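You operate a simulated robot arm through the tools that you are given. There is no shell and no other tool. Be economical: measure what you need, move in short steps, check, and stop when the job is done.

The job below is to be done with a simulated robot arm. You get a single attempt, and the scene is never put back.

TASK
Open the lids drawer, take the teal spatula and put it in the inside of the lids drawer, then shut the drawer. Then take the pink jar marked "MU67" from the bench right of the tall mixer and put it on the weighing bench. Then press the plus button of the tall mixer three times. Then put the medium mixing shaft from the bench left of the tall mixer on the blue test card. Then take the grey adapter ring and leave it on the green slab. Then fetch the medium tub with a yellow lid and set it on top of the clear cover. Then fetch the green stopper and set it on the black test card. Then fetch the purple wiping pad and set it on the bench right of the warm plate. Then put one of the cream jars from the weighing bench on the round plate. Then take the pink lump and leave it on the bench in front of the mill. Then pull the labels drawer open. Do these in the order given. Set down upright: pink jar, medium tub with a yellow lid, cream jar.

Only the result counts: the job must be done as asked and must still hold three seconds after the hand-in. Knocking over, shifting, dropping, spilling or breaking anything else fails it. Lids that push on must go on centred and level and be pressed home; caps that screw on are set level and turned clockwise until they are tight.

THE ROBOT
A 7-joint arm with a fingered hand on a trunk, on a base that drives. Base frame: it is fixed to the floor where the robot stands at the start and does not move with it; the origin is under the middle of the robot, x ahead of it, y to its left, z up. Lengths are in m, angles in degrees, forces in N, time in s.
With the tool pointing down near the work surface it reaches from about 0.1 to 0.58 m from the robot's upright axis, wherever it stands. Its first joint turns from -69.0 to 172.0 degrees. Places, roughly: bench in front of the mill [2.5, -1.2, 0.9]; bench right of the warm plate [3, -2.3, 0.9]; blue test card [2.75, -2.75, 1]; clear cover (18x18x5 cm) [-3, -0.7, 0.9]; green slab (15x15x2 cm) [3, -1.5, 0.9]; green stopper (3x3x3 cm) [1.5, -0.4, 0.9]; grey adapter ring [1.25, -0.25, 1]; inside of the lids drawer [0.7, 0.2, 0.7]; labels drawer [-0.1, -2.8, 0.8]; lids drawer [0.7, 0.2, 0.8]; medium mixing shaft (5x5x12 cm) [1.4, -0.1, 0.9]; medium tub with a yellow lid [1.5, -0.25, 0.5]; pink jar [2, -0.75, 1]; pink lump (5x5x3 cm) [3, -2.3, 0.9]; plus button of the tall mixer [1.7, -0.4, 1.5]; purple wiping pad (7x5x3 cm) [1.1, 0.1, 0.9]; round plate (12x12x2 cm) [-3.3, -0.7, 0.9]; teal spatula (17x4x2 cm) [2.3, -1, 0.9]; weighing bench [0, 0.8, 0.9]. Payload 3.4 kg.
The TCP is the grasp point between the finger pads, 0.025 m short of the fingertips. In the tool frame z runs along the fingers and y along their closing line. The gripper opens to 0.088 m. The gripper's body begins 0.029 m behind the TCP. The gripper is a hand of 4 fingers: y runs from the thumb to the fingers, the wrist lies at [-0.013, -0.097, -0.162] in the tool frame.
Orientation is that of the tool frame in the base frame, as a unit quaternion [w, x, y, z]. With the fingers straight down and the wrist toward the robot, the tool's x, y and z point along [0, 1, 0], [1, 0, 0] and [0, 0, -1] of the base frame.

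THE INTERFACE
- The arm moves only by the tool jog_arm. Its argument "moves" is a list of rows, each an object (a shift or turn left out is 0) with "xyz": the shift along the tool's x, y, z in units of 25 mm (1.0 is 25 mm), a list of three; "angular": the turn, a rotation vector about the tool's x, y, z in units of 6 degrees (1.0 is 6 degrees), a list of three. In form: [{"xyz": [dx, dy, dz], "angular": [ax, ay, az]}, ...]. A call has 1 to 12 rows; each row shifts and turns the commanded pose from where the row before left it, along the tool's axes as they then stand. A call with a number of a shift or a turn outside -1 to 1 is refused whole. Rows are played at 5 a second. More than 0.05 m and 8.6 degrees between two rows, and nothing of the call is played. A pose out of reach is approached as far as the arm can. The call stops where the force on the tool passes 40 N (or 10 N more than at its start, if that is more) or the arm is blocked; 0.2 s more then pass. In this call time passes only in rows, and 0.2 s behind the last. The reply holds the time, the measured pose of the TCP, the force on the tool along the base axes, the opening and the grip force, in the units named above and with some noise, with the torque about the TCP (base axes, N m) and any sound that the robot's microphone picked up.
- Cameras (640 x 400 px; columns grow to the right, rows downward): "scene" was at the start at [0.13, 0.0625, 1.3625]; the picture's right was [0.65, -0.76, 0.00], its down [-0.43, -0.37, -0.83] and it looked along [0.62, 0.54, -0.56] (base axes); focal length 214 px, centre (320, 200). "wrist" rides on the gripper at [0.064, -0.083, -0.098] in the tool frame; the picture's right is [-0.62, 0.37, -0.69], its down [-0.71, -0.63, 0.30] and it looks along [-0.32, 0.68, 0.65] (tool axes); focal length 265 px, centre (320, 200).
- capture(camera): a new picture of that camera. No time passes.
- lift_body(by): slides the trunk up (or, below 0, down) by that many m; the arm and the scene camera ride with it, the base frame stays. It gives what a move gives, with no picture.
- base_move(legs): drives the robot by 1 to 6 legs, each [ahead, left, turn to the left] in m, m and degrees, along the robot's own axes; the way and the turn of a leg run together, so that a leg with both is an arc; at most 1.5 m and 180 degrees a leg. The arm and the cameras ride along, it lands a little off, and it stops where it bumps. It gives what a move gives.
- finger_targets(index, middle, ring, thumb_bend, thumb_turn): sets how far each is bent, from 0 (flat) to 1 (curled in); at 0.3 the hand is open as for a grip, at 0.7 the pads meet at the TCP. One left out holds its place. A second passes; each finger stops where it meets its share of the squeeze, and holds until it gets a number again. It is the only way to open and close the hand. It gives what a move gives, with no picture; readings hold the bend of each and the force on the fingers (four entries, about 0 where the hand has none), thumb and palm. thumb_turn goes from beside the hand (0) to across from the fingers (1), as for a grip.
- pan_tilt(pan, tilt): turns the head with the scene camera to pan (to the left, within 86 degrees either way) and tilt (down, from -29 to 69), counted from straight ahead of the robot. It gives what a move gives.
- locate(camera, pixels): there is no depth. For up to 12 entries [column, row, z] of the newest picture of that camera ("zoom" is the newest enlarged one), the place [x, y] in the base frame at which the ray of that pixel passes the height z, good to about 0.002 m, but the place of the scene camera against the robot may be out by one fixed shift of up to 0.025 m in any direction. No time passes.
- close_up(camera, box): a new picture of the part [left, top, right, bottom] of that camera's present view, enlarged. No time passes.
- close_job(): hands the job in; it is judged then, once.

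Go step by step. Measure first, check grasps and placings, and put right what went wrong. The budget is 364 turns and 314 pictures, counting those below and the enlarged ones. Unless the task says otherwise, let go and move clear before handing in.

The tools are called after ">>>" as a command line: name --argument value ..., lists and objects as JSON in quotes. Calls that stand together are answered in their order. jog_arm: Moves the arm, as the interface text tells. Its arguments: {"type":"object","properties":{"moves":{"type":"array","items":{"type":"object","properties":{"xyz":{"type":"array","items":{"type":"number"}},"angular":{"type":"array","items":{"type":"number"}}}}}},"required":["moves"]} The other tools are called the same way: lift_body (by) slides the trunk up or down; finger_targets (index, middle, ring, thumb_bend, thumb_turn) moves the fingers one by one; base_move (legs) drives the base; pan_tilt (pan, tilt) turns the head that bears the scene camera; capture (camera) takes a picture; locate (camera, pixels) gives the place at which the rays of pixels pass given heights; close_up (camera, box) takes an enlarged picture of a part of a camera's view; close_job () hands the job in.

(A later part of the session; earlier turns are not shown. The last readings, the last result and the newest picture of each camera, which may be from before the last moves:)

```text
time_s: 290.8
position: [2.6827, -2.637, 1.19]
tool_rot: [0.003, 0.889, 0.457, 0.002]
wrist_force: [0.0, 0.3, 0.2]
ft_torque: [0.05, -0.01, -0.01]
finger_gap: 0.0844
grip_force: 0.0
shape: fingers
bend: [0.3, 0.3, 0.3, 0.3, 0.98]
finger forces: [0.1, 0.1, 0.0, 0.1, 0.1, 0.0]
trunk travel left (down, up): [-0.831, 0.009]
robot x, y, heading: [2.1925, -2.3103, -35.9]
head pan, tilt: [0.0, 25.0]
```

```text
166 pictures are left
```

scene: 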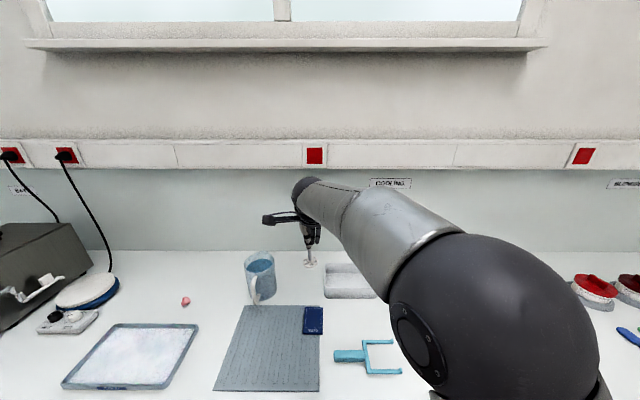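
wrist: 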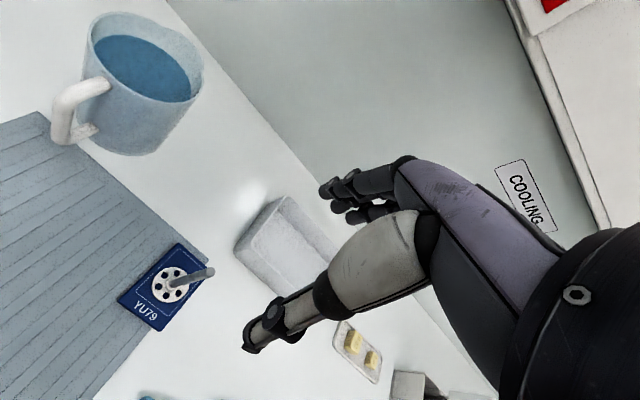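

The shaft stands upright on the blue card. Next, the grey adapter ring: I drive back to the mixer area.

>>> base_move --legs '[[-0.96, 0.15, 0], [-0.96, 0.15, 0], [0, 0, 90], [0.15, 0, 0]]'

>>> capture --camera "wrist"

```text
time_s: 305.5
position: [1.1542, -0.3234, 1.1906]
tool_rot: [0.002, 0.279, 0.96, 0.005]
wrist_force: [0.5, -0.2, 0.4]
ft_torque: [-0.03, 0.01, 0.0]
finger_gap: 0.0846
grip_force: 0.1
shape: fingers
bend: [0.3, 0.3, 0.3, 0.3, 0.98]
finger forces: [0.1, 0.0, 0.1, 0.0, 0.0, 0.1]
trunk travel left (down, up): [-0.831, 0.009]
robot x, y, heading: [0.8587, -0.8293, 57.2]
head pan, tilt: [0.0, 25.0]
```

```text
165 pictures are left
```

wrist: 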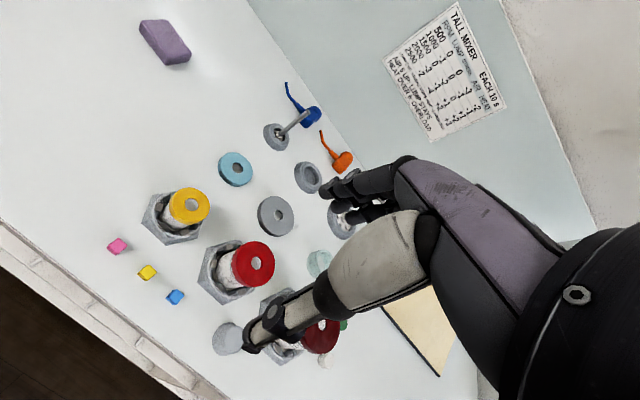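

>>> locate --camera "wrist" --pixels '[[276, 215, 0.915], [259, 220, 0.91], [293, 212, 0.91], [276, 197, 0.91], [276, 234, 0.91], [255, 263, 0.98], [225, 280, 0.9], [188, 205, 0.97], [318, 335, 0.99], [235, 168, 0.915], [228, 338, 0.905]]'

>>> close_up --camera "wrist" --box '[130, 130, 390, 370]'

```text
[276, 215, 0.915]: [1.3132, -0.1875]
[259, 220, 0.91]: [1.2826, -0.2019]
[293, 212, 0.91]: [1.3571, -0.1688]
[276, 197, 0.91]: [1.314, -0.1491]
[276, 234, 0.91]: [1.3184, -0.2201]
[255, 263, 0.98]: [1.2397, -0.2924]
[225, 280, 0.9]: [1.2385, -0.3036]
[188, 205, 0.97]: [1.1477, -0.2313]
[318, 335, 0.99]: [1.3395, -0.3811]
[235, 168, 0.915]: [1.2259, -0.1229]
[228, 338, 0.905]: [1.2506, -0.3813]
```

```text
1.67 times, centred on (260, 250) of wrist
```

zoom: 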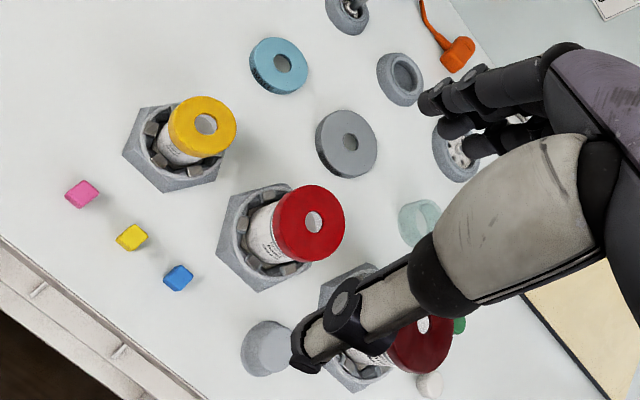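

The grey ring is centred at (1.316,-0.187), about 7.5 cm across. I straighten the heading and drive so the hand is over it.

>>> base_move --legs '[[0, 0, -3.2], [0.204, -0.018, 0]]'

>>> finger_targets --index 0.22 --middle 0.22 --ring 0.22 --thumb_bend 0.22

>>> capture --camera "wrist"

```text
time_s: 307.5
position: [1.316, -0.1889, 1.1918]
tool_rot: [0.002, 0.308, 0.951, 0.005]
wrist_force: [1.0, -0.3, 0.0]
ft_torque: [-0.02, 0.0, 0.02]
finger_gap: 0.0842
grip_force: 0.1
shape: fingers
bend: [0.3, 0.3, 0.3, 0.3, 0.98]
finger forces: [0.1, 0.0, 0.0, 0.0, 0.1, 0.1]
trunk travel left (down, up): [-0.831, 0.009]
robot x, y, heading: [0.9932, -0.6772, 54.0]
head pan, tilt: [0.0, 25.0]
```

```text
time_s: 308.5
position: [1.318, -0.1877, 1.1921]
tool_rot: [0.002, 0.306, 0.952, 0.005]
wrist_force: [1.4, 0.0, -0.1]
ft_torque: [-0.03, 0.03, 0.01]
finger_gap: 0.0992
grip_force: 0.1
shape: fingers
bend: [0.22, 0.22, 0.22, 0.22, 0.97]
finger forces: [0.1, 0.1, 0.0, 0.1, 0.0, 0.0]
trunk travel left (down, up): [-0.831, 0.009]
robot x, y, heading: [0.9907, -0.6784, 53.9]
head pan, tilt: [0.0, 25.0]
```

```text
163 pictures are left
```

wrist: 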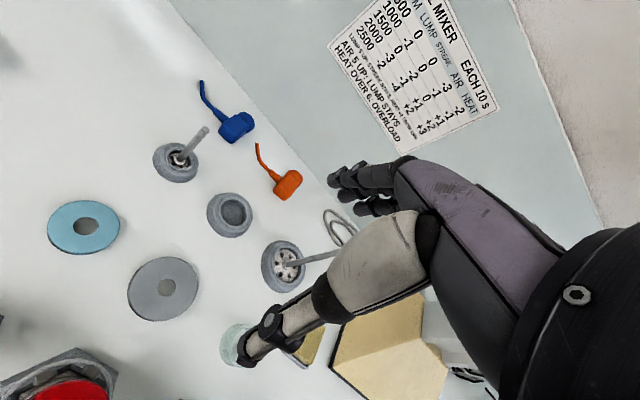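

>>> locate --camera "wrist" --pixels '[[164, 289, 0.912], [127, 297, 0.91], [200, 283, 0.91], [170, 257, 0.91], [157, 321, 0.905], [164, 289, 0.92], [78, 355, 0.9]]'

>>> close_up --camera "wrist" --box '[100, 230, 230, 340]'

```text
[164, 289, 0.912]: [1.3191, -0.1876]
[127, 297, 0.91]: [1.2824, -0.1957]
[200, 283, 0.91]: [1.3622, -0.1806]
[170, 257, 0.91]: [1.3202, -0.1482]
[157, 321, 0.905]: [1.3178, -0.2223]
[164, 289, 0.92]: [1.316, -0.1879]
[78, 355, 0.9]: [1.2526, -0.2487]
```

```text
3.64 times, centred on (165, 285) of wrist
```

zoom: 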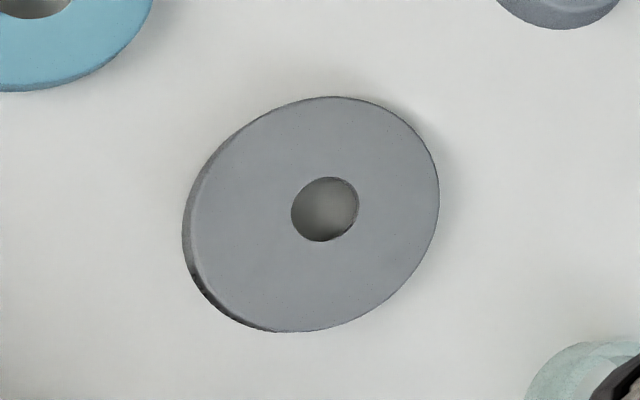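

The ring is a thin disc, ~7.8 cm, centred at (1.320,-0.187), right under the TCP. I lower with the trunk to z≈0.935.

>>> lift_body --by -0.2

>>> capture --camera "wrist"

```text
time_s: 310.7
position: [1.3157, -0.1877, 0.9917]
tool_rot: [0.001, 0.307, 0.952, 0.004]
wrist_force: [-0.3, -0.2, 1.2]
ft_torque: [0.0, 0.01, 0.0]
finger_gap: 0.0998
grip_force: 0.1
shape: fingers
bend: [0.22, 0.22, 0.22, 0.22, 0.97]
finger forces: [0.0, 0.1, 0.0, 0.1, 0.1, 0.0]
trunk travel left (down, up): [-0.631, 0.209]
robot x, y, heading: [0.9898, -0.6767, 54.0]
head pan, tilt: [0.0, 25.0]
```

```text
161 pictures are left
```

wrist: 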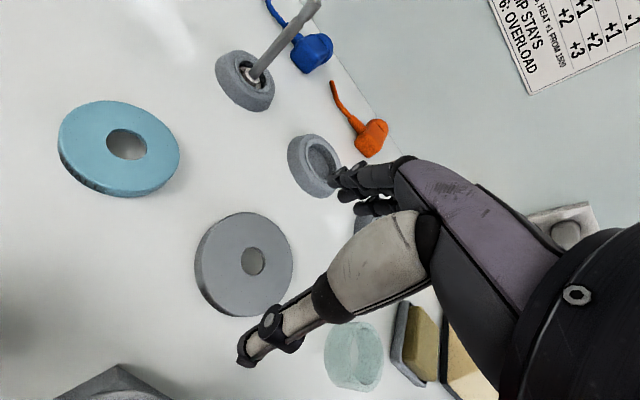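

>>> locate --camera "wrist" --pixels '[[251, 262, 0.91], [196, 262, 0.908], [293, 270, 0.908], [240, 213, 0.908], [245, 316, 0.908], [355, 360, 0.9], [325, 345, 0.9], [120, 370, 0.93]]'

```text
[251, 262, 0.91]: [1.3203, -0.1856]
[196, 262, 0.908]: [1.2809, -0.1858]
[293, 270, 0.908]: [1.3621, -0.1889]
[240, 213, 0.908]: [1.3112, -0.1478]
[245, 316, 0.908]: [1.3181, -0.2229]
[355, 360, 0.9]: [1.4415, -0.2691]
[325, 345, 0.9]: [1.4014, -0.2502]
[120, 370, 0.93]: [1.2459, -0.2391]
```

>>> jog_arm --moves '[{"xyz": [-0.07, 0.13, 0]}]'

>>> lift_body --by -0.055

>>> jog_arm --moves '[{"xyz": [0, 0, 0.15]}, {"xyz": [0, 0, 0.15]}, {"xyz": [0, 0, 0.1]}, {"xyz": [0, 0, 0.1]}]'

>>> capture --camera "wrist"

```text
time_s: 311.1
position: [1.3195, -0.1869, 0.9915]
tool_rot: [0.0, 0.307, 0.952, 0.006]
wrist_force: [-0.2, -0.3, -0.7]
ft_torque: [0.05, -0.01, 0.0]
finger_gap: 0.0998
grip_force: 0.0
shape: fingers
bend: [0.22, 0.22, 0.22, 0.22, 0.97]
finger forces: [0.0, 0.0, 0.1, 0.1, 0.0, 0.0]
trunk travel left (down, up): [-0.631, 0.209]
robot x, y, heading: [0.9876, -0.68, 53.8]
head pan, tilt: [0.0, 25.0]
```

```text
time_s: 312.0
position: [1.3208, -0.1861, 0.9363]
tool_rot: [0.0, 0.307, 0.952, 0.006]
wrist_force: [0.0, 0.6, -0.3]
ft_torque: [-0.01, 0.01, -0.02]
finger_gap: 0.1001
grip_force: 0.0
shape: fingers
bend: [0.22, 0.22, 0.22, 0.22, 0.97]
finger forces: [0.0, 0.0, 0.0, 0.0, 0.1, 0.0]
trunk travel left (down, up): [-0.576, 0.264]
robot x, y, heading: [0.9905, -0.6782, 54.1]
head pan, tilt: [0.0, 25.0]
```

```text
time_s: 313.0
position: [1.3204, -0.1856, 0.9222]
tool_rot: [0.001, 0.308, 0.951, 0.006]
wrist_force: [-0.2, 0.3, -0.5]
ft_torque: [-0.04, 0.05, 0.01]
finger_gap: 0.0996
grip_force: 0.0
shape: fingers
bend: [0.22, 0.22, 0.22, 0.22, 0.97]
finger forces: [0.0, 0.0, 0.0, 0.0, 0.0, 0.0]
trunk travel left (down, up): [-0.576, 0.264]
robot x, y, heading: [0.9898, -0.681, 53.8]
head pan, tilt: [0.0, 25.0]
```

```text
160 pictures are left
```

wrist: 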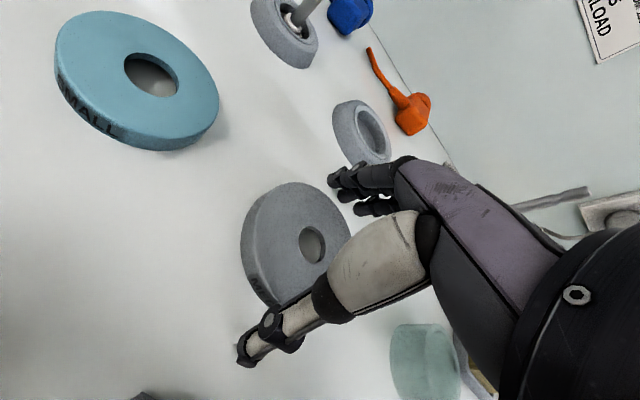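

The ring's rim looks ~1.2 cm thick. I go a few mm lower, watching for bench contact, then close.

>>> jog_arm --moves '[{"xyz": [0, 0, 0.12]}, {"xyz": [0, 0, 0.12]}]'

>>> finger_targets --index 0.6 --middle 0.6 --ring 0.6 --thumb_bend 0.6

>>> capture --camera "wrist"

```text
time_s: 313.6
position: [1.3194, -0.1866, 0.9202]
tool_rot: [0.002, 0.308, 0.951, 0.008]
wrist_force: [0.0, 0.0, 11.2]
ft_torque: [0.07, -0.06, 0.01]
finger_gap: 0.1003
grip_force: 5.9
shape: fingers
bend: [0.22, 0.22, 0.22, 0.21, 0.97]
finger forces: [0.0, 6.0, 0.0, 0.0, 5.1, 0.1]
trunk travel left (down, up): [-0.576, 0.264]
robot x, y, heading: [0.9947, -0.6759, 54.3]
head pan, tilt: [0.0, 25.0]
```

```text
time_s: 314.6
position: [1.3183, -0.1883, 0.9245]
tool_rot: [0.002, 0.306, 0.952, 0.012]
wrist_force: [1.1, 2.2, 33.1]
ft_torque: [0.59, -0.92, 0.12]
finger_gap: 0.0748
grip_force: 27.7
shape: fingers
bend: [0.31, 0.29, 0.42, 0.41, 0.99]
finger forces: [8.8, 14.7, 14.7, 0.0, 18.0, 0.1]
trunk travel left (down, up): [-0.576, 0.264]
robot x, y, heading: [0.9926, -0.678, 54.2]
head pan, tilt: [0.0, 25.0]
```

```text
159 pictures are left
```

wrist: 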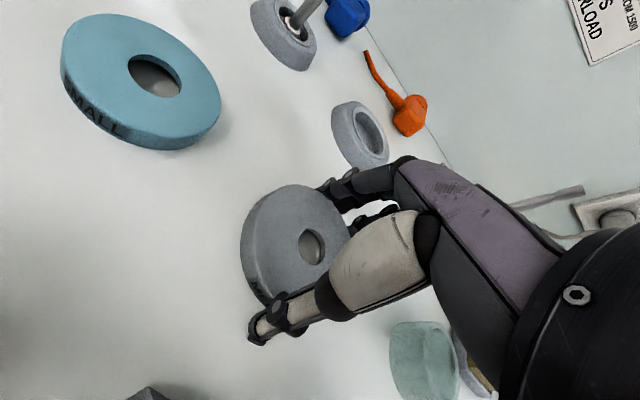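

Gripped at 7.5 cm width. I lift 3 cm and check.

>>> lift_body --by 0.04

>>> capture --camera "wrist"

```text
time_s: 315.5
position: [1.3211, -0.1859, 0.9562]
tool_rot: [0.001, 0.307, 0.952, 0.002]
wrist_force: [-1.5, -0.1, -0.4]
ft_torque: [-0.01, 0.04, -0.02]
finger_gap: 0.0739
grip_force: 16.6
shape: fingers
bend: [0.31, 0.36, 0.43, 0.42, 0.99]
finger forces: [8.7, 1.7, 6.1, 0.1, 17.4, 0.0]
trunk travel left (down, up): [-0.616, 0.224]
robot x, y, heading: [0.9928, -0.6767, 53.9]
head pan, tilt: [0.0, 25.0]
```

```text
158 pictures are left
```

wrist: 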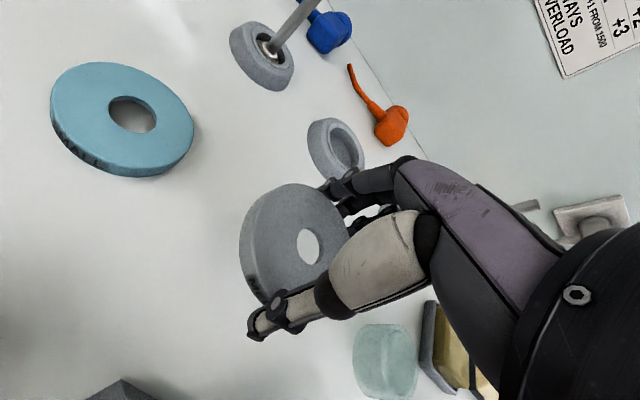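

The ring is held. I raise, back out and drive right along the bench toward the green slab.

>>> lift_body --by 0.2

>>> base_move --legs '[[-0.35, 0, 0], [0, -0.95, 0], [0, -0.9, 0]]'

>>> pan_tilt --pan -35 --tilt 30

>>> capture --camera "scene"

>>> capture --camera "wrist"

```text
time_s: 317.6
position: [1.3201, -0.1861, 1.1566]
tool_rot: [0.002, 0.308, 0.952, 0.005]
wrist_force: [1.3, -0.3, 0.5]
ft_torque: [0.02, -0.02, 0.01]
finger_gap: 0.074
grip_force: 16.5
shape: fingers
bend: [0.31, 0.36, 0.43, 0.42, 0.99]
finger forces: [8.5, 1.6, 6.2, 0.1, 17.3, 0.0]
trunk travel left (down, up): [-0.816, 0.024]
robot x, y, heading: [0.9894, -0.6744, 54.0]
head pan, tilt: [0.0, 25.0]
```

```text
time_s: 328.7
position: [2.5925, -1.5561, 1.1571]
tool_rot: [0.002, 0.311, 0.95, 0.005]
wrist_force: [0.1, 0.5, -0.5]
ft_torque: [0.0, 0.04, 0.01]
finger_gap: 0.074
grip_force: 17.1
shape: fingers
bend: [0.31, 0.36, 0.43, 0.42, 0.99]
finger forces: [8.6, 1.6, 6.0, 0.1, 17.3, 0.1]
trunk travel left (down, up): [-0.816, 0.024]
robot x, y, heading: [2.2589, -2.0436, 53.7]
head pan, tilt: [0.0, 25.0]
```

```text
time_s: 329.7
position: [2.5929, -1.5555, 1.1582]
tool_rot: [0.001, 0.312, 0.95, 0.005]
wrist_force: [0.3, -0.2, -0.1]
ft_torque: [0.02, 0.01, -0.03]
finger_gap: 0.0738
grip_force: 16.7
shape: fingers
bend: [0.31, 0.36, 0.43, 0.42, 0.99]
finger forces: [8.6, 1.6, 6.1, 0.0, 17.4, 0.0]
trunk travel left (down, up): [-0.816, 0.024]
robot x, y, heading: [2.2587, -2.0447, 53.7]
head pan, tilt: [-35.0, 30.0]
```

```text
157 pictures are left
```

scene: 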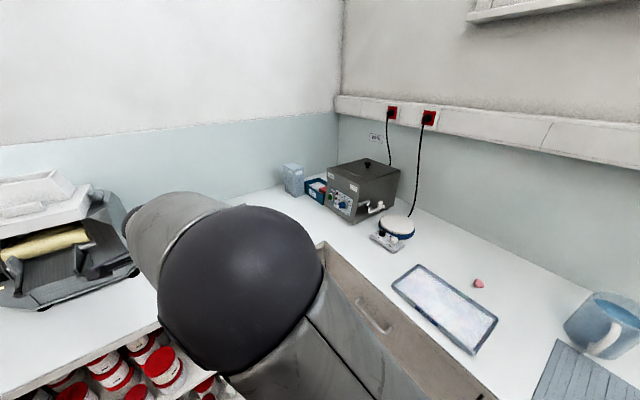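

```text
156 pictures are left
```

wrist: 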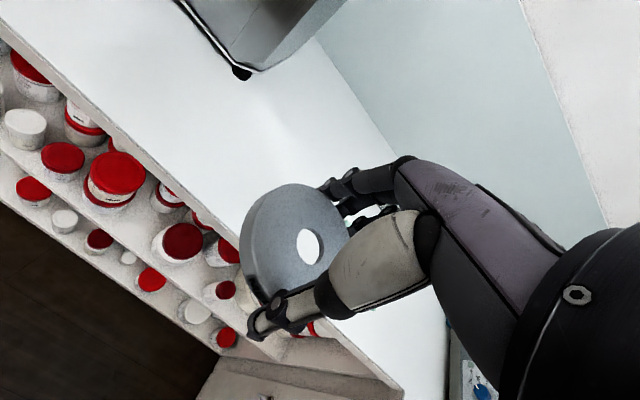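

>>> base_move --legs '[[0.12, -0.12, 0.3]]'

>>> capture --camera "wrist"

>>> pan_tilt --pan 10 --tilt 40

>>> capture --camera "scene"

```text
time_s: 331.2
position: [2.758, -1.5285, 1.1579]
tool_rot: [0.002, 0.309, 0.951, 0.005]
wrist_force: [0.3, 0.6, 0.9]
ft_torque: [0.01, 0.01, 0.04]
finger_gap: 0.0742
grip_force: 16.2
shape: fingers
bend: [0.31, 0.37, 0.43, 0.42, 0.99]
finger forces: [8.6, 1.7, 6.2, 0.0, 17.2, 0.0]
trunk travel left (down, up): [-0.816, 0.024]
robot x, y, heading: [2.4237, -2.0186, 53.9]
head pan, tilt: [-35.0, 30.0]
```

```text
155 pictures are left
```

wrist: 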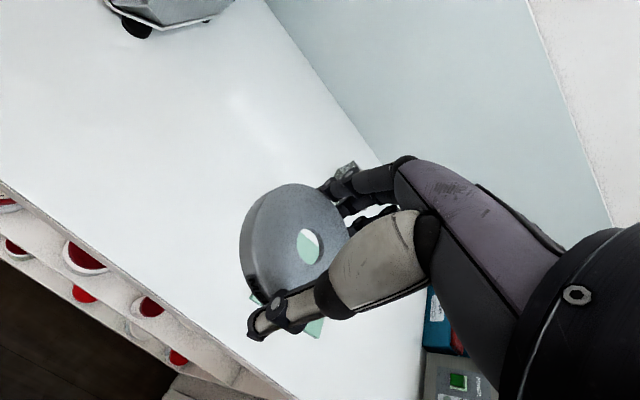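

```text
time_s: 332.3
position: [2.7573, -1.5277, 1.1581]
tool_rot: [0.001, 0.308, 0.951, 0.005]
wrist_force: [0.3, 0.0, -0.2]
ft_torque: [-0.01, 0.0, -0.01]
finger_gap: 0.0738
grip_force: 17.2
shape: fingers
bend: [0.31, 0.37, 0.43, 0.42, 0.99]
finger forces: [8.6, 1.6, 6.2, 0.0, 17.3, 0.0]
trunk travel left (down, up): [-0.816, 0.024]
robot x, y, heading: [2.4263, -2.0171, 53.8]
head pan, tilt: [10.0, 40.0]
```

```text
154 pictures are left
```

scene: 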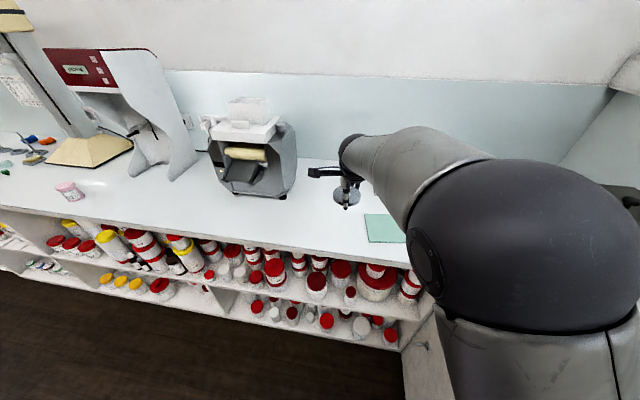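

The green slab's left edge shows at (365,215)–(368,243) in the scene view. I locate it.

>>> locate --camera "scene" --pixels '[[364, 215, 0.931], [368, 242, 0.931], [405, 243, 0.931], [385, 214, 0.931]]'

>>> locate --camera "wrist" --pixels '[[255, 298, 0.92], [315, 336, 0.92]]'

```text
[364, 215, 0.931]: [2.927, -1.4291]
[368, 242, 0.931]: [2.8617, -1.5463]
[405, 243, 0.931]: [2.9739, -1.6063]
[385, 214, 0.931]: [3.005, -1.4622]
```

```text
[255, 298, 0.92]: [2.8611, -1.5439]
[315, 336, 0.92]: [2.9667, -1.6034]
```

The slab centre is about (2.963,-1.516). I bring the ring above it.

>>> base_move --legs '[[0.133, -0.08, 0.1]]'

>>> jog_arm --moves '[{"xyz": [-0.8, 0, 0]}, {"xyz": [-0.8, 0, 0]}, {"xyz": [-0.8, 0, 0]}, {"xyz": [-0.8, 0, 0]}]'

>>> capture --camera "wrist"

>>> capture --camera "scene"

```text
time_s: 333.7
position: [2.8957, -1.4662, 1.1579]
tool_rot: [0.001, 0.306, 0.952, 0.005]
wrist_force: [0.1, -0.2, -0.1]
ft_torque: [0.0, 0.03, 0.03]
finger_gap: 0.074
grip_force: 16.5
shape: fingers
bend: [0.31, 0.37, 0.43, 0.42, 0.99]
finger forces: [8.7, 1.6, 6.2, 0.1, 17.2, 0.0]
trunk travel left (down, up): [-0.816, 0.024]
robot x, y, heading: [2.5659, -1.9574, 54.2]
head pan, tilt: [10.0, 40.0]
```

```text
time_s: 334.7
position: [2.9593, -1.5125, 1.1573]
tool_rot: [0.0, 0.306, 0.952, 0.006]
wrist_force: [-0.2, 0.8, -0.9]
ft_torque: [0.02, 0.02, 0.0]
finger_gap: 0.074
grip_force: 16.7
shape: fingers
bend: [0.31, 0.37, 0.43, 0.42, 0.99]
finger forces: [8.5, 1.6, 6.3, 0.0, 17.2, 0.0]
trunk travel left (down, up): [-0.816, 0.024]
robot x, y, heading: [2.5663, -1.9572, 54.0]
head pan, tilt: [10.0, 40.0]
```

```text
153 pictures are left
```

wrist: 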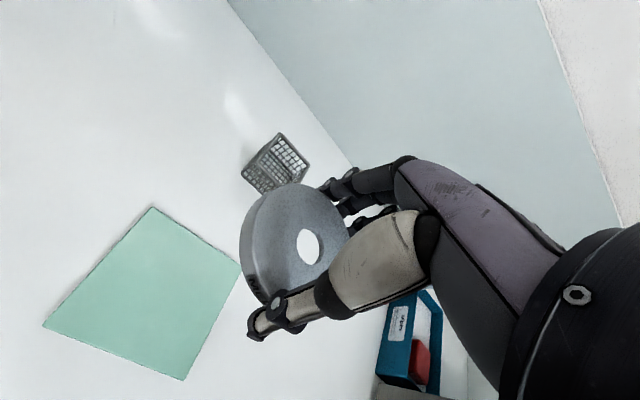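

```text
152 pictures are left
```

scene: 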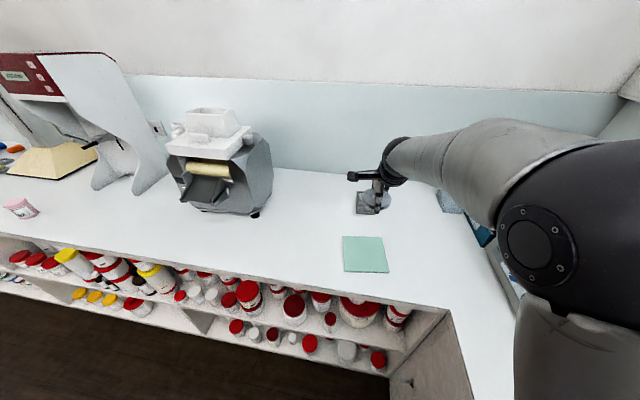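

>>> locate --camera "wrist" --pixels '[[152, 207, 0.92], [43, 325, 0.92], [185, 380, 0.92], [240, 268, 0.92]]'

```text
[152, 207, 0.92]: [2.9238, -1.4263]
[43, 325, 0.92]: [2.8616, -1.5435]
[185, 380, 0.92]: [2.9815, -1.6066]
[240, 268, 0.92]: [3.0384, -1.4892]
```

Slab centre (2.951,-1.516). I correct 8 mm and lower.

>>> jog_arm --moves '[{"xyz": [0.16, -0.32, 0]}]'

>>> lift_body --by -0.2

>>> jog_arm --moves '[{"xyz": [0, 0, 0.15]}, {"xyz": [0, 0, 0.12]}, {"xyz": [0, 0, 0.12]}, {"xyz": [0, 0, 0.12]}, {"xyz": [0, 0, 0.1]}]'

>>> capture --camera "wrist"

```text
time_s: 335.1
position: [2.9509, -1.5186, 1.1572]
tool_rot: [0.001, 0.306, 0.952, 0.005]
wrist_force: [0.2, -0.7, -0.3]
ft_torque: [0.03, 0.01, 0.02]
finger_gap: 0.0741
grip_force: 17.1
shape: fingers
bend: [0.31, 0.37, 0.43, 0.42, 0.99]
finger forces: [8.5, 1.6, 6.1, 0.0, 17.2, 0.1]
trunk travel left (down, up): [-0.816, 0.024]
robot x, y, heading: [2.5667, -1.9597, 53.7]
head pan, tilt: [10.0, 40.0]
```

```text
time_s: 337.3
position: [2.9519, -1.5172, 0.9573]
tool_rot: [0.002, 0.306, 0.952, 0.005]
wrist_force: [-0.2, 0.0, -0.2]
ft_torque: [-0.02, 0.02, 0.01]
finger_gap: 0.0738
grip_force: 17.1
shape: fingers
bend: [0.31, 0.37, 0.43, 0.42, 0.99]
finger forces: [8.5, 1.7, 6.1, 0.1, 17.1, 0.1]
trunk travel left (down, up): [-0.616, 0.224]
robot x, y, heading: [2.5689, -1.956, 54.1]
head pan, tilt: [10.0, 40.0]
```

```text
time_s: 338.5
position: [2.9513, -1.5171, 0.9433]
tool_rot: [0.001, 0.306, 0.952, 0.005]
wrist_force: [0.6, 0.2, -0.1]
ft_torque: [-0.02, -0.01, -0.01]
finger_gap: 0.0739
grip_force: 16.6
shape: fingers
bend: [0.31, 0.37, 0.44, 0.42, 0.99]
finger forces: [8.5, 1.7, 6.2, 0.0, 17.0, 0.0]
trunk travel left (down, up): [-0.616, 0.224]
robot x, y, heading: [2.5649, -1.9594, 54.4]
head pan, tilt: [10.0, 40.0]
```

```text
151 pictures are left
```

wrist: 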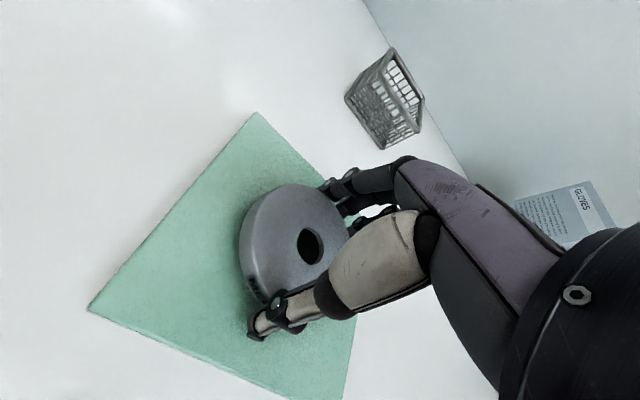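

>>> jog_arm --moves '[{"xyz": [0, 0, 0.12]}, {"xyz": [0, 0, 0.12]}, {"xyz": [0, 0, 0.12]}]'

```text
time_s: 339.3
position: [2.9507, -1.517, 0.9373]
tool_rot: [0.002, 0.305, 0.952, 0.009]
wrist_force: [0.5, 0.0, 17.0]
ft_torque: [0.48, -0.53, -0.03]
finger_gap: 0.0735
grip_force: 24.6
shape: fingers
bend: [0.31, 0.34, 0.43, 0.42, 0.99]
finger forces: [9.0, 15.7, 6.7, 0.1, 17.0, 0.1]
trunk travel left (down, up): [-0.616, 0.224]
robot x, y, heading: [2.5665, -1.9547, 54.2]
head pan, tilt: [10.0, 40.0]
```

Contact with the slab. I release and lift.

>>> finger_targets --index 0.2 --middle 0.2 --ring 0.2 --thumb_bend 0.2

>>> lift_body --by 0.2

>>> capture --camera "wrist"

```text
time_s: 340.3
position: [2.9516, -1.5176, 0.9322]
tool_rot: [0.002, 0.306, 0.952, 0.004]
wrist_force: [1.1, 1.5, 2.6]
ft_torque: [-0.05, 0.06, 0.01]
finger_gap: 0.1011
grip_force: 1.7
shape: fingers
bend: [0.2, 0.2, 0.2, 0.23, 0.97]
finger forces: [0.0, 0.5, 0.0, 0.0, 2.7, 0.1]
trunk travel left (down, up): [-0.616, 0.224]
robot x, y, heading: [2.5688, -1.9581, 54.0]
head pan, tilt: [10.0, 40.0]
```

```text
time_s: 342.4
position: [2.9521, -1.5171, 1.1335]
tool_rot: [0.001, 0.305, 0.952, 0.005]
wrist_force: [-0.2, -0.2, 0.5]
ft_torque: [-0.04, -0.02, 0.01]
finger_gap: 0.1032
grip_force: 0.1
shape: fingers
bend: [0.2, 0.2, 0.2, 0.2, 0.97]
finger forces: [0.0, 0.0, 0.0, 0.1, 0.1, 0.0]
trunk travel left (down, up): [-0.816, 0.024]
robot x, y, heading: [2.5657, -1.9561, 54.2]
head pan, tilt: [10.0, 40.0]
```

```text
150 pictures are left
```

wrist: 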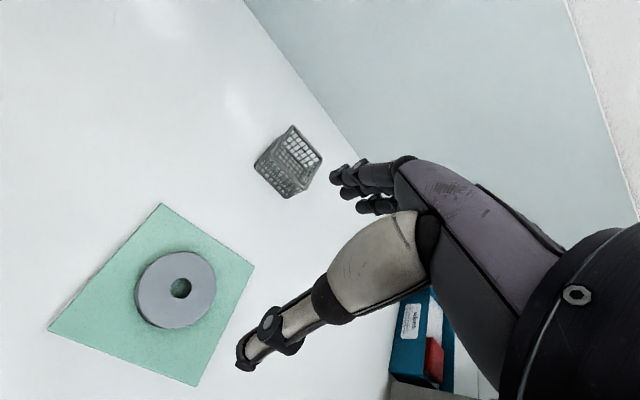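

The ring rests on the green slab. Next is the medium tub with the yellow lid in the shelf; I drive back and look into the shelf.

>>> base_move --legs '[[-0.5, 0, 0], [0, 0.75, 0], [0, 0.75, 0]]'

>>> lift_body --by -0.35

>>> pan_tilt --pan 22 --tilt 20

>>> capture --camera "scene"

```text
time_s: 352.8
position: [1.4432, -1.0282, 1.1323]
tool_rot: [0.001, 0.315, 0.949, 0.006]
wrist_force: [0.2, 1.1, 0.4]
ft_torque: [-0.01, -0.01, -0.03]
finger_gap: 0.1032
grip_force: 0.1
shape: fingers
bend: [0.2, 0.2, 0.2, 0.2, 0.97]
finger forces: [0.1, 0.0, 0.0, 0.1, 0.0, 0.0]
trunk travel left (down, up): [-0.816, 0.024]
robot x, y, heading: [1.0455, -1.4626, 53.0]
head pan, tilt: [10.0, 40.0]
```

```text
time_s: 356.2
position: [1.4434, -1.0287, 0.7827]
tool_rot: [0.001, 0.315, 0.949, 0.005]
wrist_force: [0.4, -0.4, 0.5]
ft_torque: [-0.01, 0.0, 0.01]
finger_gap: 0.1034
grip_force: 0.1
shape: fingers
bend: [0.2, 0.2, 0.2, 0.2, 0.97]
finger forces: [0.0, 0.0, 0.0, 0.1, 0.1, 0.0]
trunk travel left (down, up): [-0.466, 0.374]
robot x, y, heading: [1.0517, -1.4647, 53.1]
head pan, tilt: [10.0, 40.0]
```

```text
time_s: 357.1
position: [1.443, -1.028, 0.7828]
tool_rot: [0.001, 0.315, 0.949, 0.005]
wrist_force: [0.0, -0.2, 0.0]
ft_torque: [-0.02, -0.01, 0.02]
finger_gap: 0.1033
grip_force: 0.0
shape: fingers
bend: [0.2, 0.2, 0.2, 0.2, 0.97]
finger forces: [0.0, 0.0, 0.1, 0.0, 0.0, 0.0]
trunk travel left (down, up): [-0.466, 0.374]
robot x, y, heading: [1.0482, -1.4641, 52.9]
head pan, tilt: [22.0, 20.0]
```

```text
149 pictures are left
```

scene: 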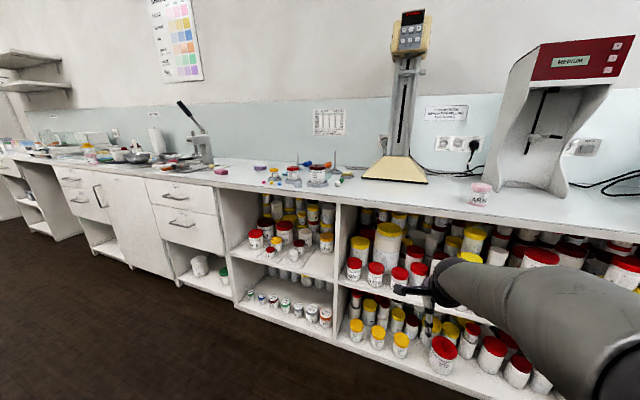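

>>> close_up --camera "scene" --box '[230, 180, 450, 370]'

>>> locate --camera "scene" --pixels '[[338, 205, 0.88], [335, 280, 0.6], [335, 335, 0.3], [388, 268, 0.6], [361, 262, 0.6], [237, 298, 0.3], [240, 255, 0.6]]'

```text
2.11 times, centred on (340, 275) of scene
```

zoom: 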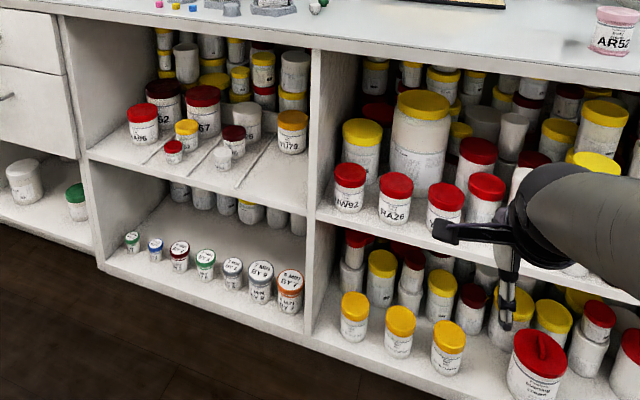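

```text
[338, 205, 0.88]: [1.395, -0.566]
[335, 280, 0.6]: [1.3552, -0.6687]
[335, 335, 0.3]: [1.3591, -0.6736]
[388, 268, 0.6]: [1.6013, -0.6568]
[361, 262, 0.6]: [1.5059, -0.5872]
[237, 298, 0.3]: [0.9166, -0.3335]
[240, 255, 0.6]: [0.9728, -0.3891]
```

The upper shelf surface works out at z≈0.51, with the divider at u≈1.46. I locate the candidate yellow tubs' bases.

>>> locate --camera "scene" --pixels '[[326.7, 251, 0.531], [276, 246, 0.531], [360.5, 260, 0.531], [385, 268, 0.531], [327, 235, 0.611], [276.5, 241, 0.571], [388, 228, 0.7]]'

>>> close_up --camera "scene" --box '[240, 190, 350, 270]'

```text
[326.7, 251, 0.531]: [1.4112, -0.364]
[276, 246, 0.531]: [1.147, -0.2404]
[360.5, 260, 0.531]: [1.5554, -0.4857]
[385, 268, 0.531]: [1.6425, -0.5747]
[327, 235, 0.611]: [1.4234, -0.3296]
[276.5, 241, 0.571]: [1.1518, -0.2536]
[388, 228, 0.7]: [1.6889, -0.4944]
```

```text
5.00 times, centred on (295, 230) of scene
```

zoom: 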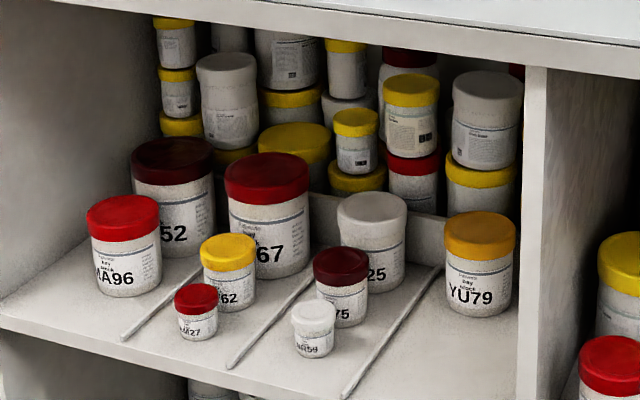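

YU79 (yellow lid, at about (1.407,-0.379)) matches the medium tub's location. I'll grasp it with horizontal fingers closing sideways; first I retract and re-orient the hand in open space.

>>> jog_arm --moves '[{"xyz": [0, -0.9, -0.8]}, {"xyz": [0, -0.9, -0.8]}, {"xyz": [0, -0.9, -0.8]}, {"xyz": [0, -0.9, -0.8]}, {"angular": [-0.72, -0.72, -0.72]}, {"angular": [-0.72, -0.72, -0.72]}, {"angular": [-0.72, -0.72, -0.72]}, {"angular": [-0.72, -0.72, -0.72]}, {"angular": [-0.72, -0.72, -0.72]}, {"angular": [-0.72, -0.72, -0.72]}, {"angular": [-0.72, -0.72, -0.72]}, {"angular": [-0.72, -0.72, -0.72]}]'

>>> jog_arm --moves '[{"angular": [-0.72, -0.72, -0.72]}, {"angular": [-0.72, -0.72, -0.72]}, {"angular": [-0.72, -0.72, -0.72]}, {"angular": [-0.72, -0.72, -0.72]}, {"angular": [-0.72, -0.72, -0.72]}, {"angular": [-0.72, -0.72, -0.72]}, {"angular": [-0.72, -0.72, -0.72]}, {"angular": [-0.72, -0.72, -0.72]}]'

>>> capture --camera "wrist"

>>> capture --camera "scene"

```text
time_s: 359.7
position: [1.3877, -1.1007, 0.8609]
tool_rot: [0.367, 0.0, 0.911, 0.187]
wrist_force: [0.2, 0.3, 0.4]
ft_torque: [0.02, 0.0, -0.01]
finger_gap: 0.1037
grip_force: 0.1
shape: fingers
bend: [0.2, 0.2, 0.2, 0.2, 0.97]
finger forces: [0.0, 0.0, 0.1, 0.0, 0.0, 0.0]
trunk travel left (down, up): [-0.466, 0.374]
robot x, y, heading: [1.0481, -1.4661, 53.2]
head pan, tilt: [22.0, 20.0]
```

```text
time_s: 361.5
position: [1.389, -1.1004, 0.8632]
tool_rot: [0.635, -0.315, 0.63, 0.319]
wrist_force: [-0.2, 0.1, 0.1]
ft_torque: [0.0, -0.02, -0.02]
finger_gap: 0.1034
grip_force: 0.0
shape: fingers
bend: [0.2, 0.2, 0.2, 0.2, 0.97]
finger forces: [0.0, 0.0, 0.1, 0.0, 0.1, 0.0]
trunk travel left (down, up): [-0.466, 0.374]
robot x, y, heading: [1.0507, -1.4635, 53.0]
head pan, tilt: [22.0, 20.0]
```

```text
146 pictures are left
```

wrist: 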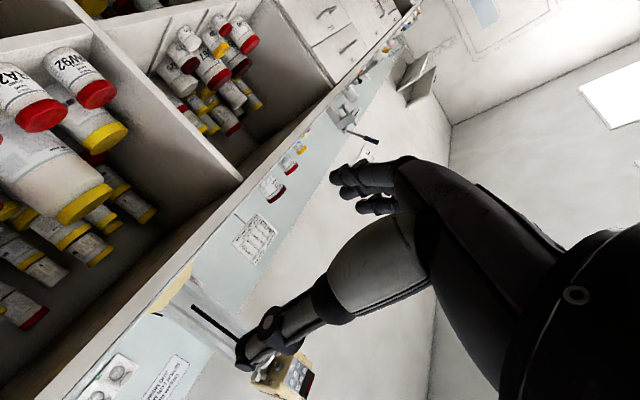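

```text
145 pictures are left
```

scene: 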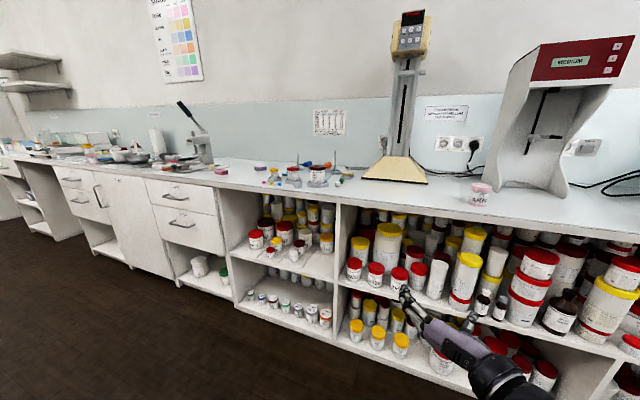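

The hand is now horizontal, closing sideways. I lower to shelf height and shift left to locate the tub precisely.

>>> lift_body --by -0.3

>>> base_move --legs '[[0, 0.22, 0.8]]'

>>> pan_tilt --pan 15 --tilt 20

>>> capture --camera "wrist"

>>> capture --camera "scene"

```text
time_s: 364.5
position: [1.3887, -1.1014, 0.5613]
tool_rot: [0.634, -0.315, 0.63, 0.318]
wrist_force: [-0.1, -0.7, 0.9]
ft_torque: [0.03, -0.04, 0.01]
finger_gap: 0.1036
grip_force: 0.0
shape: fingers
bend: [0.2, 0.2, 0.2, 0.2, 0.97]
finger forces: [0.0, 0.1, 0.1, 0.1, 0.0, 0.0]
trunk travel left (down, up): [-0.166, 0.674]
robot x, y, heading: [1.0496, -1.4662, 53.2]
head pan, tilt: [22.0, 20.0]
```

```text
time_s: 366.1
position: [1.2101, -0.9683, 0.5628]
tool_rot: [0.632, -0.318, 0.628, 0.322]
wrist_force: [0.2, -0.1, 0.3]
ft_torque: [0.02, -0.02, 0.01]
finger_gap: 0.1034
grip_force: 0.1
shape: fingers
bend: [0.2, 0.2, 0.2, 0.2, 0.97]
finger forces: [0.0, 0.0, 0.0, 0.0, 0.0, 0.0]
trunk travel left (down, up): [-0.166, 0.674]
robot x, y, heading: [0.8767, -1.3323, 53.9]
head pan, tilt: [22.0, 20.0]
```

```text
time_s: 366.8
position: [1.2105, -0.9682, 0.5617]
tool_rot: [0.632, -0.318, 0.629, 0.323]
wrist_force: [0.2, -0.5, 0.2]
ft_torque: [0.01, 0.01, 0.03]
finger_gap: 0.1034
grip_force: 0.0
shape: fingers
bend: [0.2, 0.2, 0.2, 0.2, 0.97]
finger forces: [0.0, 0.0, 0.1, 0.0, 0.0, 0.0]
trunk travel left (down, up): [-0.166, 0.674]
robot x, y, heading: [0.8751, -1.3345, 53.3]
head pan, tilt: [15.0, 20.0]
```

```text
144 pictures are left
```

wrist: 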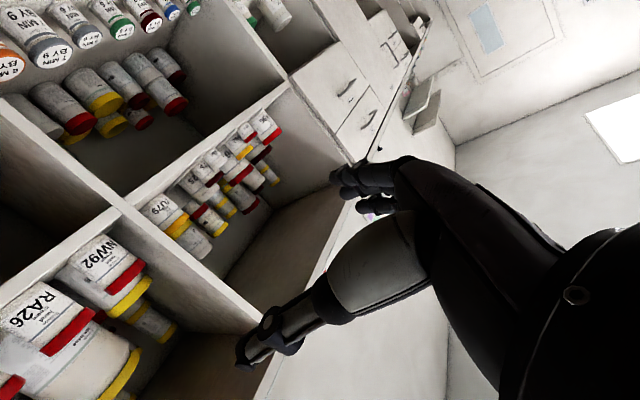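

```text
143 pictures are left
```

scene: 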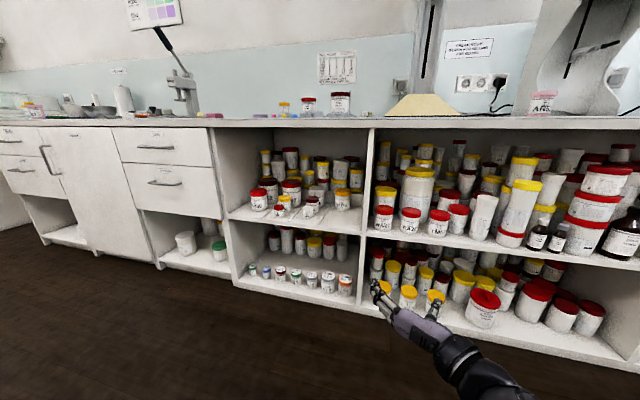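

>>> close_up --camera "scene" --box '[240, 140, 400, 240]'

>>> close_up --camera "wrist" --box '[80, 110, 300, 290]'

```text
4.00 times, centred on (320, 190) of scene
```

zoom: 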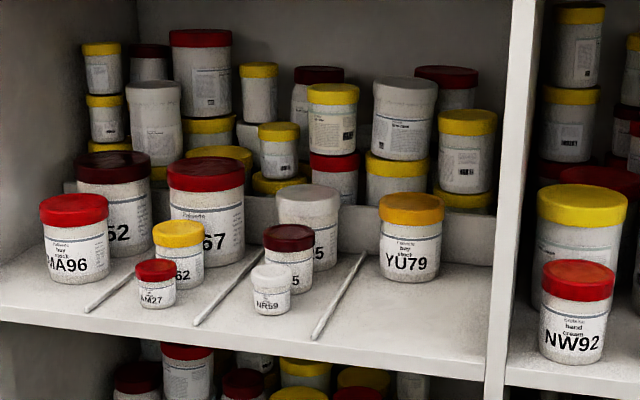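

```text
2.22 times, centred on (190, 200) of wrist
```

zoom: 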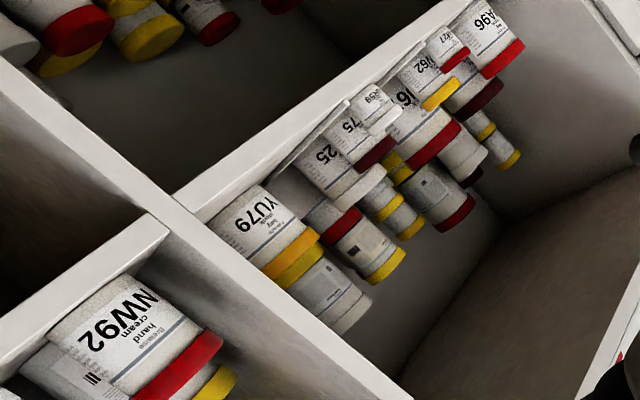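

>>> locate --camera "scene" --pixels '[[342.5, 209, 0.521], [342.5, 209, 0.531], [342.5, 191, 0.6], [342.5, 191, 0.61], [342.5, 191, 0.62], [363, 230, 0.521], [372, 120, 0.9]]'

>>> locate --camera "wrist" --pixels '[[154.4, 218, 0.51], [154, 218, 0.52], [188, 224, 0.6], [188, 224, 0.61]]'

```text
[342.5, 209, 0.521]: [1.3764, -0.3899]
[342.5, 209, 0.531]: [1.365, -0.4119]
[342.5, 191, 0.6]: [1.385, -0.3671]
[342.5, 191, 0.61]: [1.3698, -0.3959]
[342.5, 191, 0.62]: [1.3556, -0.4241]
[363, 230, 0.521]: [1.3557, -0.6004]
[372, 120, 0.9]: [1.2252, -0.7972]
```

```text
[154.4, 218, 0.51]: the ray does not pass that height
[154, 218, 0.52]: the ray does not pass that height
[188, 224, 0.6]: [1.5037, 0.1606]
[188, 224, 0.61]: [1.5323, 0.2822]
```

Triangulating both views puts the shelf at z≈0.455 and the tub at about (1.44,-0.272), 25 cm deep, lid top ≈0.55. A tool-down grasp from above fits better; I turn the hand back down with a 45° yaw.

>>> jog_arm --moves '[{"angular": [0.72, 0.72, 0.72]}, {"angular": [0.72, 0.72, 0.72]}, {"angular": [0.72, 0.72, 0.72]}, {"angular": [0.72, 0.72, 0.72]}, {"angular": [0.72, 0.72, 0.72]}, {"angular": [0.72, 0.72, 0.72]}, {"angular": [0.72, 0.72, 0.72]}, {"angular": [0.72, 0.72, 0.72]}, {"angular": [0.72, 0.72, 0.72]}, {"angular": [0.72, 0.72, 0.72]}, {"angular": [0.72, 0.72, 0.72]}, {"angular": [0.72, 0.72, 0.72]}]'

>>> jog_arm --moves '[{"angular": [0.72, 0.72, 0.72]}, {"angular": [0.72, 0.72, 0.72]}, {"angular": [0.72, 0.72, 0.72]}, {"angular": [0.72, 0.72, 0.72]}, {"angular": [0, 0, 1]}, {"angular": [0, 0, 1]}, {"angular": [0, 0, 1]}, {"angular": [0, 0, 1]}, {"angular": [0, 0, 1]}, {"angular": [0, 0, 1]}, {"angular": [0, 0, 1]}]'

>>> capture --camera "wrist"

```text
time_s: 369.4
position: [1.2095, -0.9693, 0.5621]
tool_rot: [0.188, 0.157, 0.964, 0.1]
wrist_force: [-1.2, 0.2, -0.7]
ft_torque: [-0.03, 0.01, -0.02]
finger_gap: 0.1035
grip_force: 0.1
shape: fingers
bend: [0.2, 0.2, 0.2, 0.2, 0.97]
finger forces: [0.0, 0.1, 0.0, 0.0, 0.0, 0.0]
trunk travel left (down, up): [-0.166, 0.674]
robot x, y, heading: [0.8781, -1.3332, 54.0]
head pan, tilt: [15.0, 20.0]
```

```text
time_s: 371.8
position: [1.2111, -0.9671, 0.5613]
tool_rot: [-0.001, 0.631, 0.776, 0.005]
wrist_force: [1.0, 0.9, 0.0]
ft_torque: [-0.01, -0.03, 0.01]
finger_gap: 0.1034
grip_force: 0.1
shape: fingers
bend: [0.2, 0.2, 0.2, 0.2, 0.97]
finger forces: [0.0, 0.0, 0.0, 0.1, 0.0, 0.0]
trunk travel left (down, up): [-0.166, 0.674]
robot x, y, heading: [0.8755, -1.3323, 53.9]
head pan, tilt: [15.0, 20.0]
```

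```text
140 pictures are left
```

wrist: 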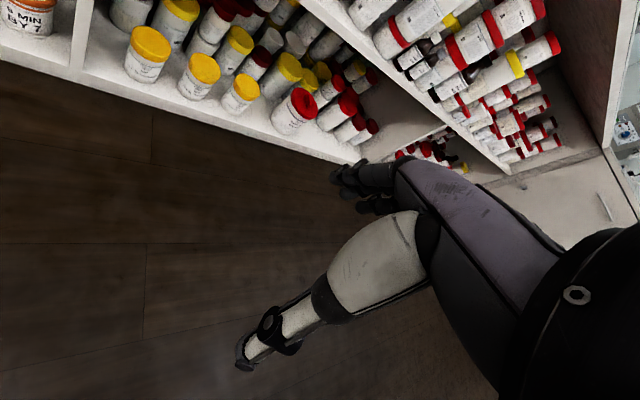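

Tool is down at 45° yaw. I shift left to line up with the tub's lane, raise to z≈0.605 and approach the shelf opening.

>>> base_move --legs '[[0, 0.224, 0]]'

>>> lift_body --by 0.044

>>> base_move --legs '[[0.33, 0, 0]]'

>>> capture --camera "wrist"

>>> capture --camera "scene"

```text
time_s: 373.5
position: [1.0293, -0.8364, 0.5611]
tool_rot: [-0.001, 0.628, 0.778, 0.004]
wrist_force: [-0.2, -0.9, -0.2]
ft_torque: [0.0, 0.02, 0.02]
finger_gap: 0.1035
grip_force: 0.0
shape: fingers
bend: [0.2, 0.2, 0.2, 0.2, 0.97]
finger forces: [0.0, 0.0, 0.1, 0.0, 0.0, 0.1]
trunk travel left (down, up): [-0.166, 0.674]
robot x, y, heading: [0.6954, -1.1992, 53.9]
head pan, tilt: [15.0, 20.0]
```

```text
time_s: 374.4
position: [1.0303, -0.8362, 0.6069]
tool_rot: [0.0, 0.628, 0.778, 0.005]
wrist_force: [-0.8, 0.3, -0.6]
ft_torque: [0.03, 0.05, 0.0]
finger_gap: 0.1032
grip_force: 0.1
shape: fingers
bend: [0.2, 0.2, 0.2, 0.2, 0.97]
finger forces: [0.0, 0.1, 0.0, 0.1, 0.0, 0.0]
trunk travel left (down, up): [-0.21, 0.63]
robot x, y, heading: [0.6965, -1.2011, 53.8]
head pan, tilt: [15.0, 20.0]
```

```text
time_s: 376.6
position: [1.225, -0.5668, 0.606]
tool_rot: [0.0, 0.627, 0.779, 0.005]
wrist_force: [-0.3, 0.1, 0.8]
ft_torque: [-0.01, 0.0, 0.03]
finger_gap: 0.1033
grip_force: 0.1
shape: fingers
bend: [0.2, 0.2, 0.2, 0.2, 0.97]
finger forces: [0.0, 0.1, 0.1, 0.0, 0.0, 0.0]
trunk travel left (down, up): [-0.21, 0.63]
robot x, y, heading: [0.8903, -0.9368, 53.8]
head pan, tilt: [15.0, 20.0]
```

```text
139 pictures are left
```

wrist: 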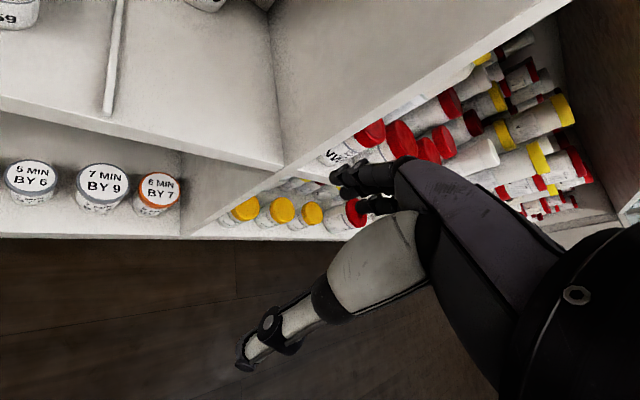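

```text
138 pictures are left
```

scene: 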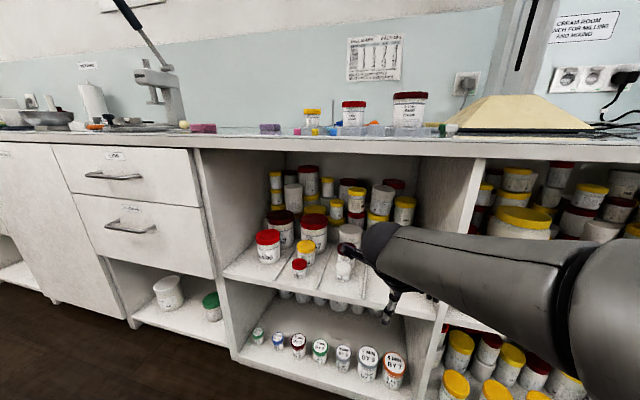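

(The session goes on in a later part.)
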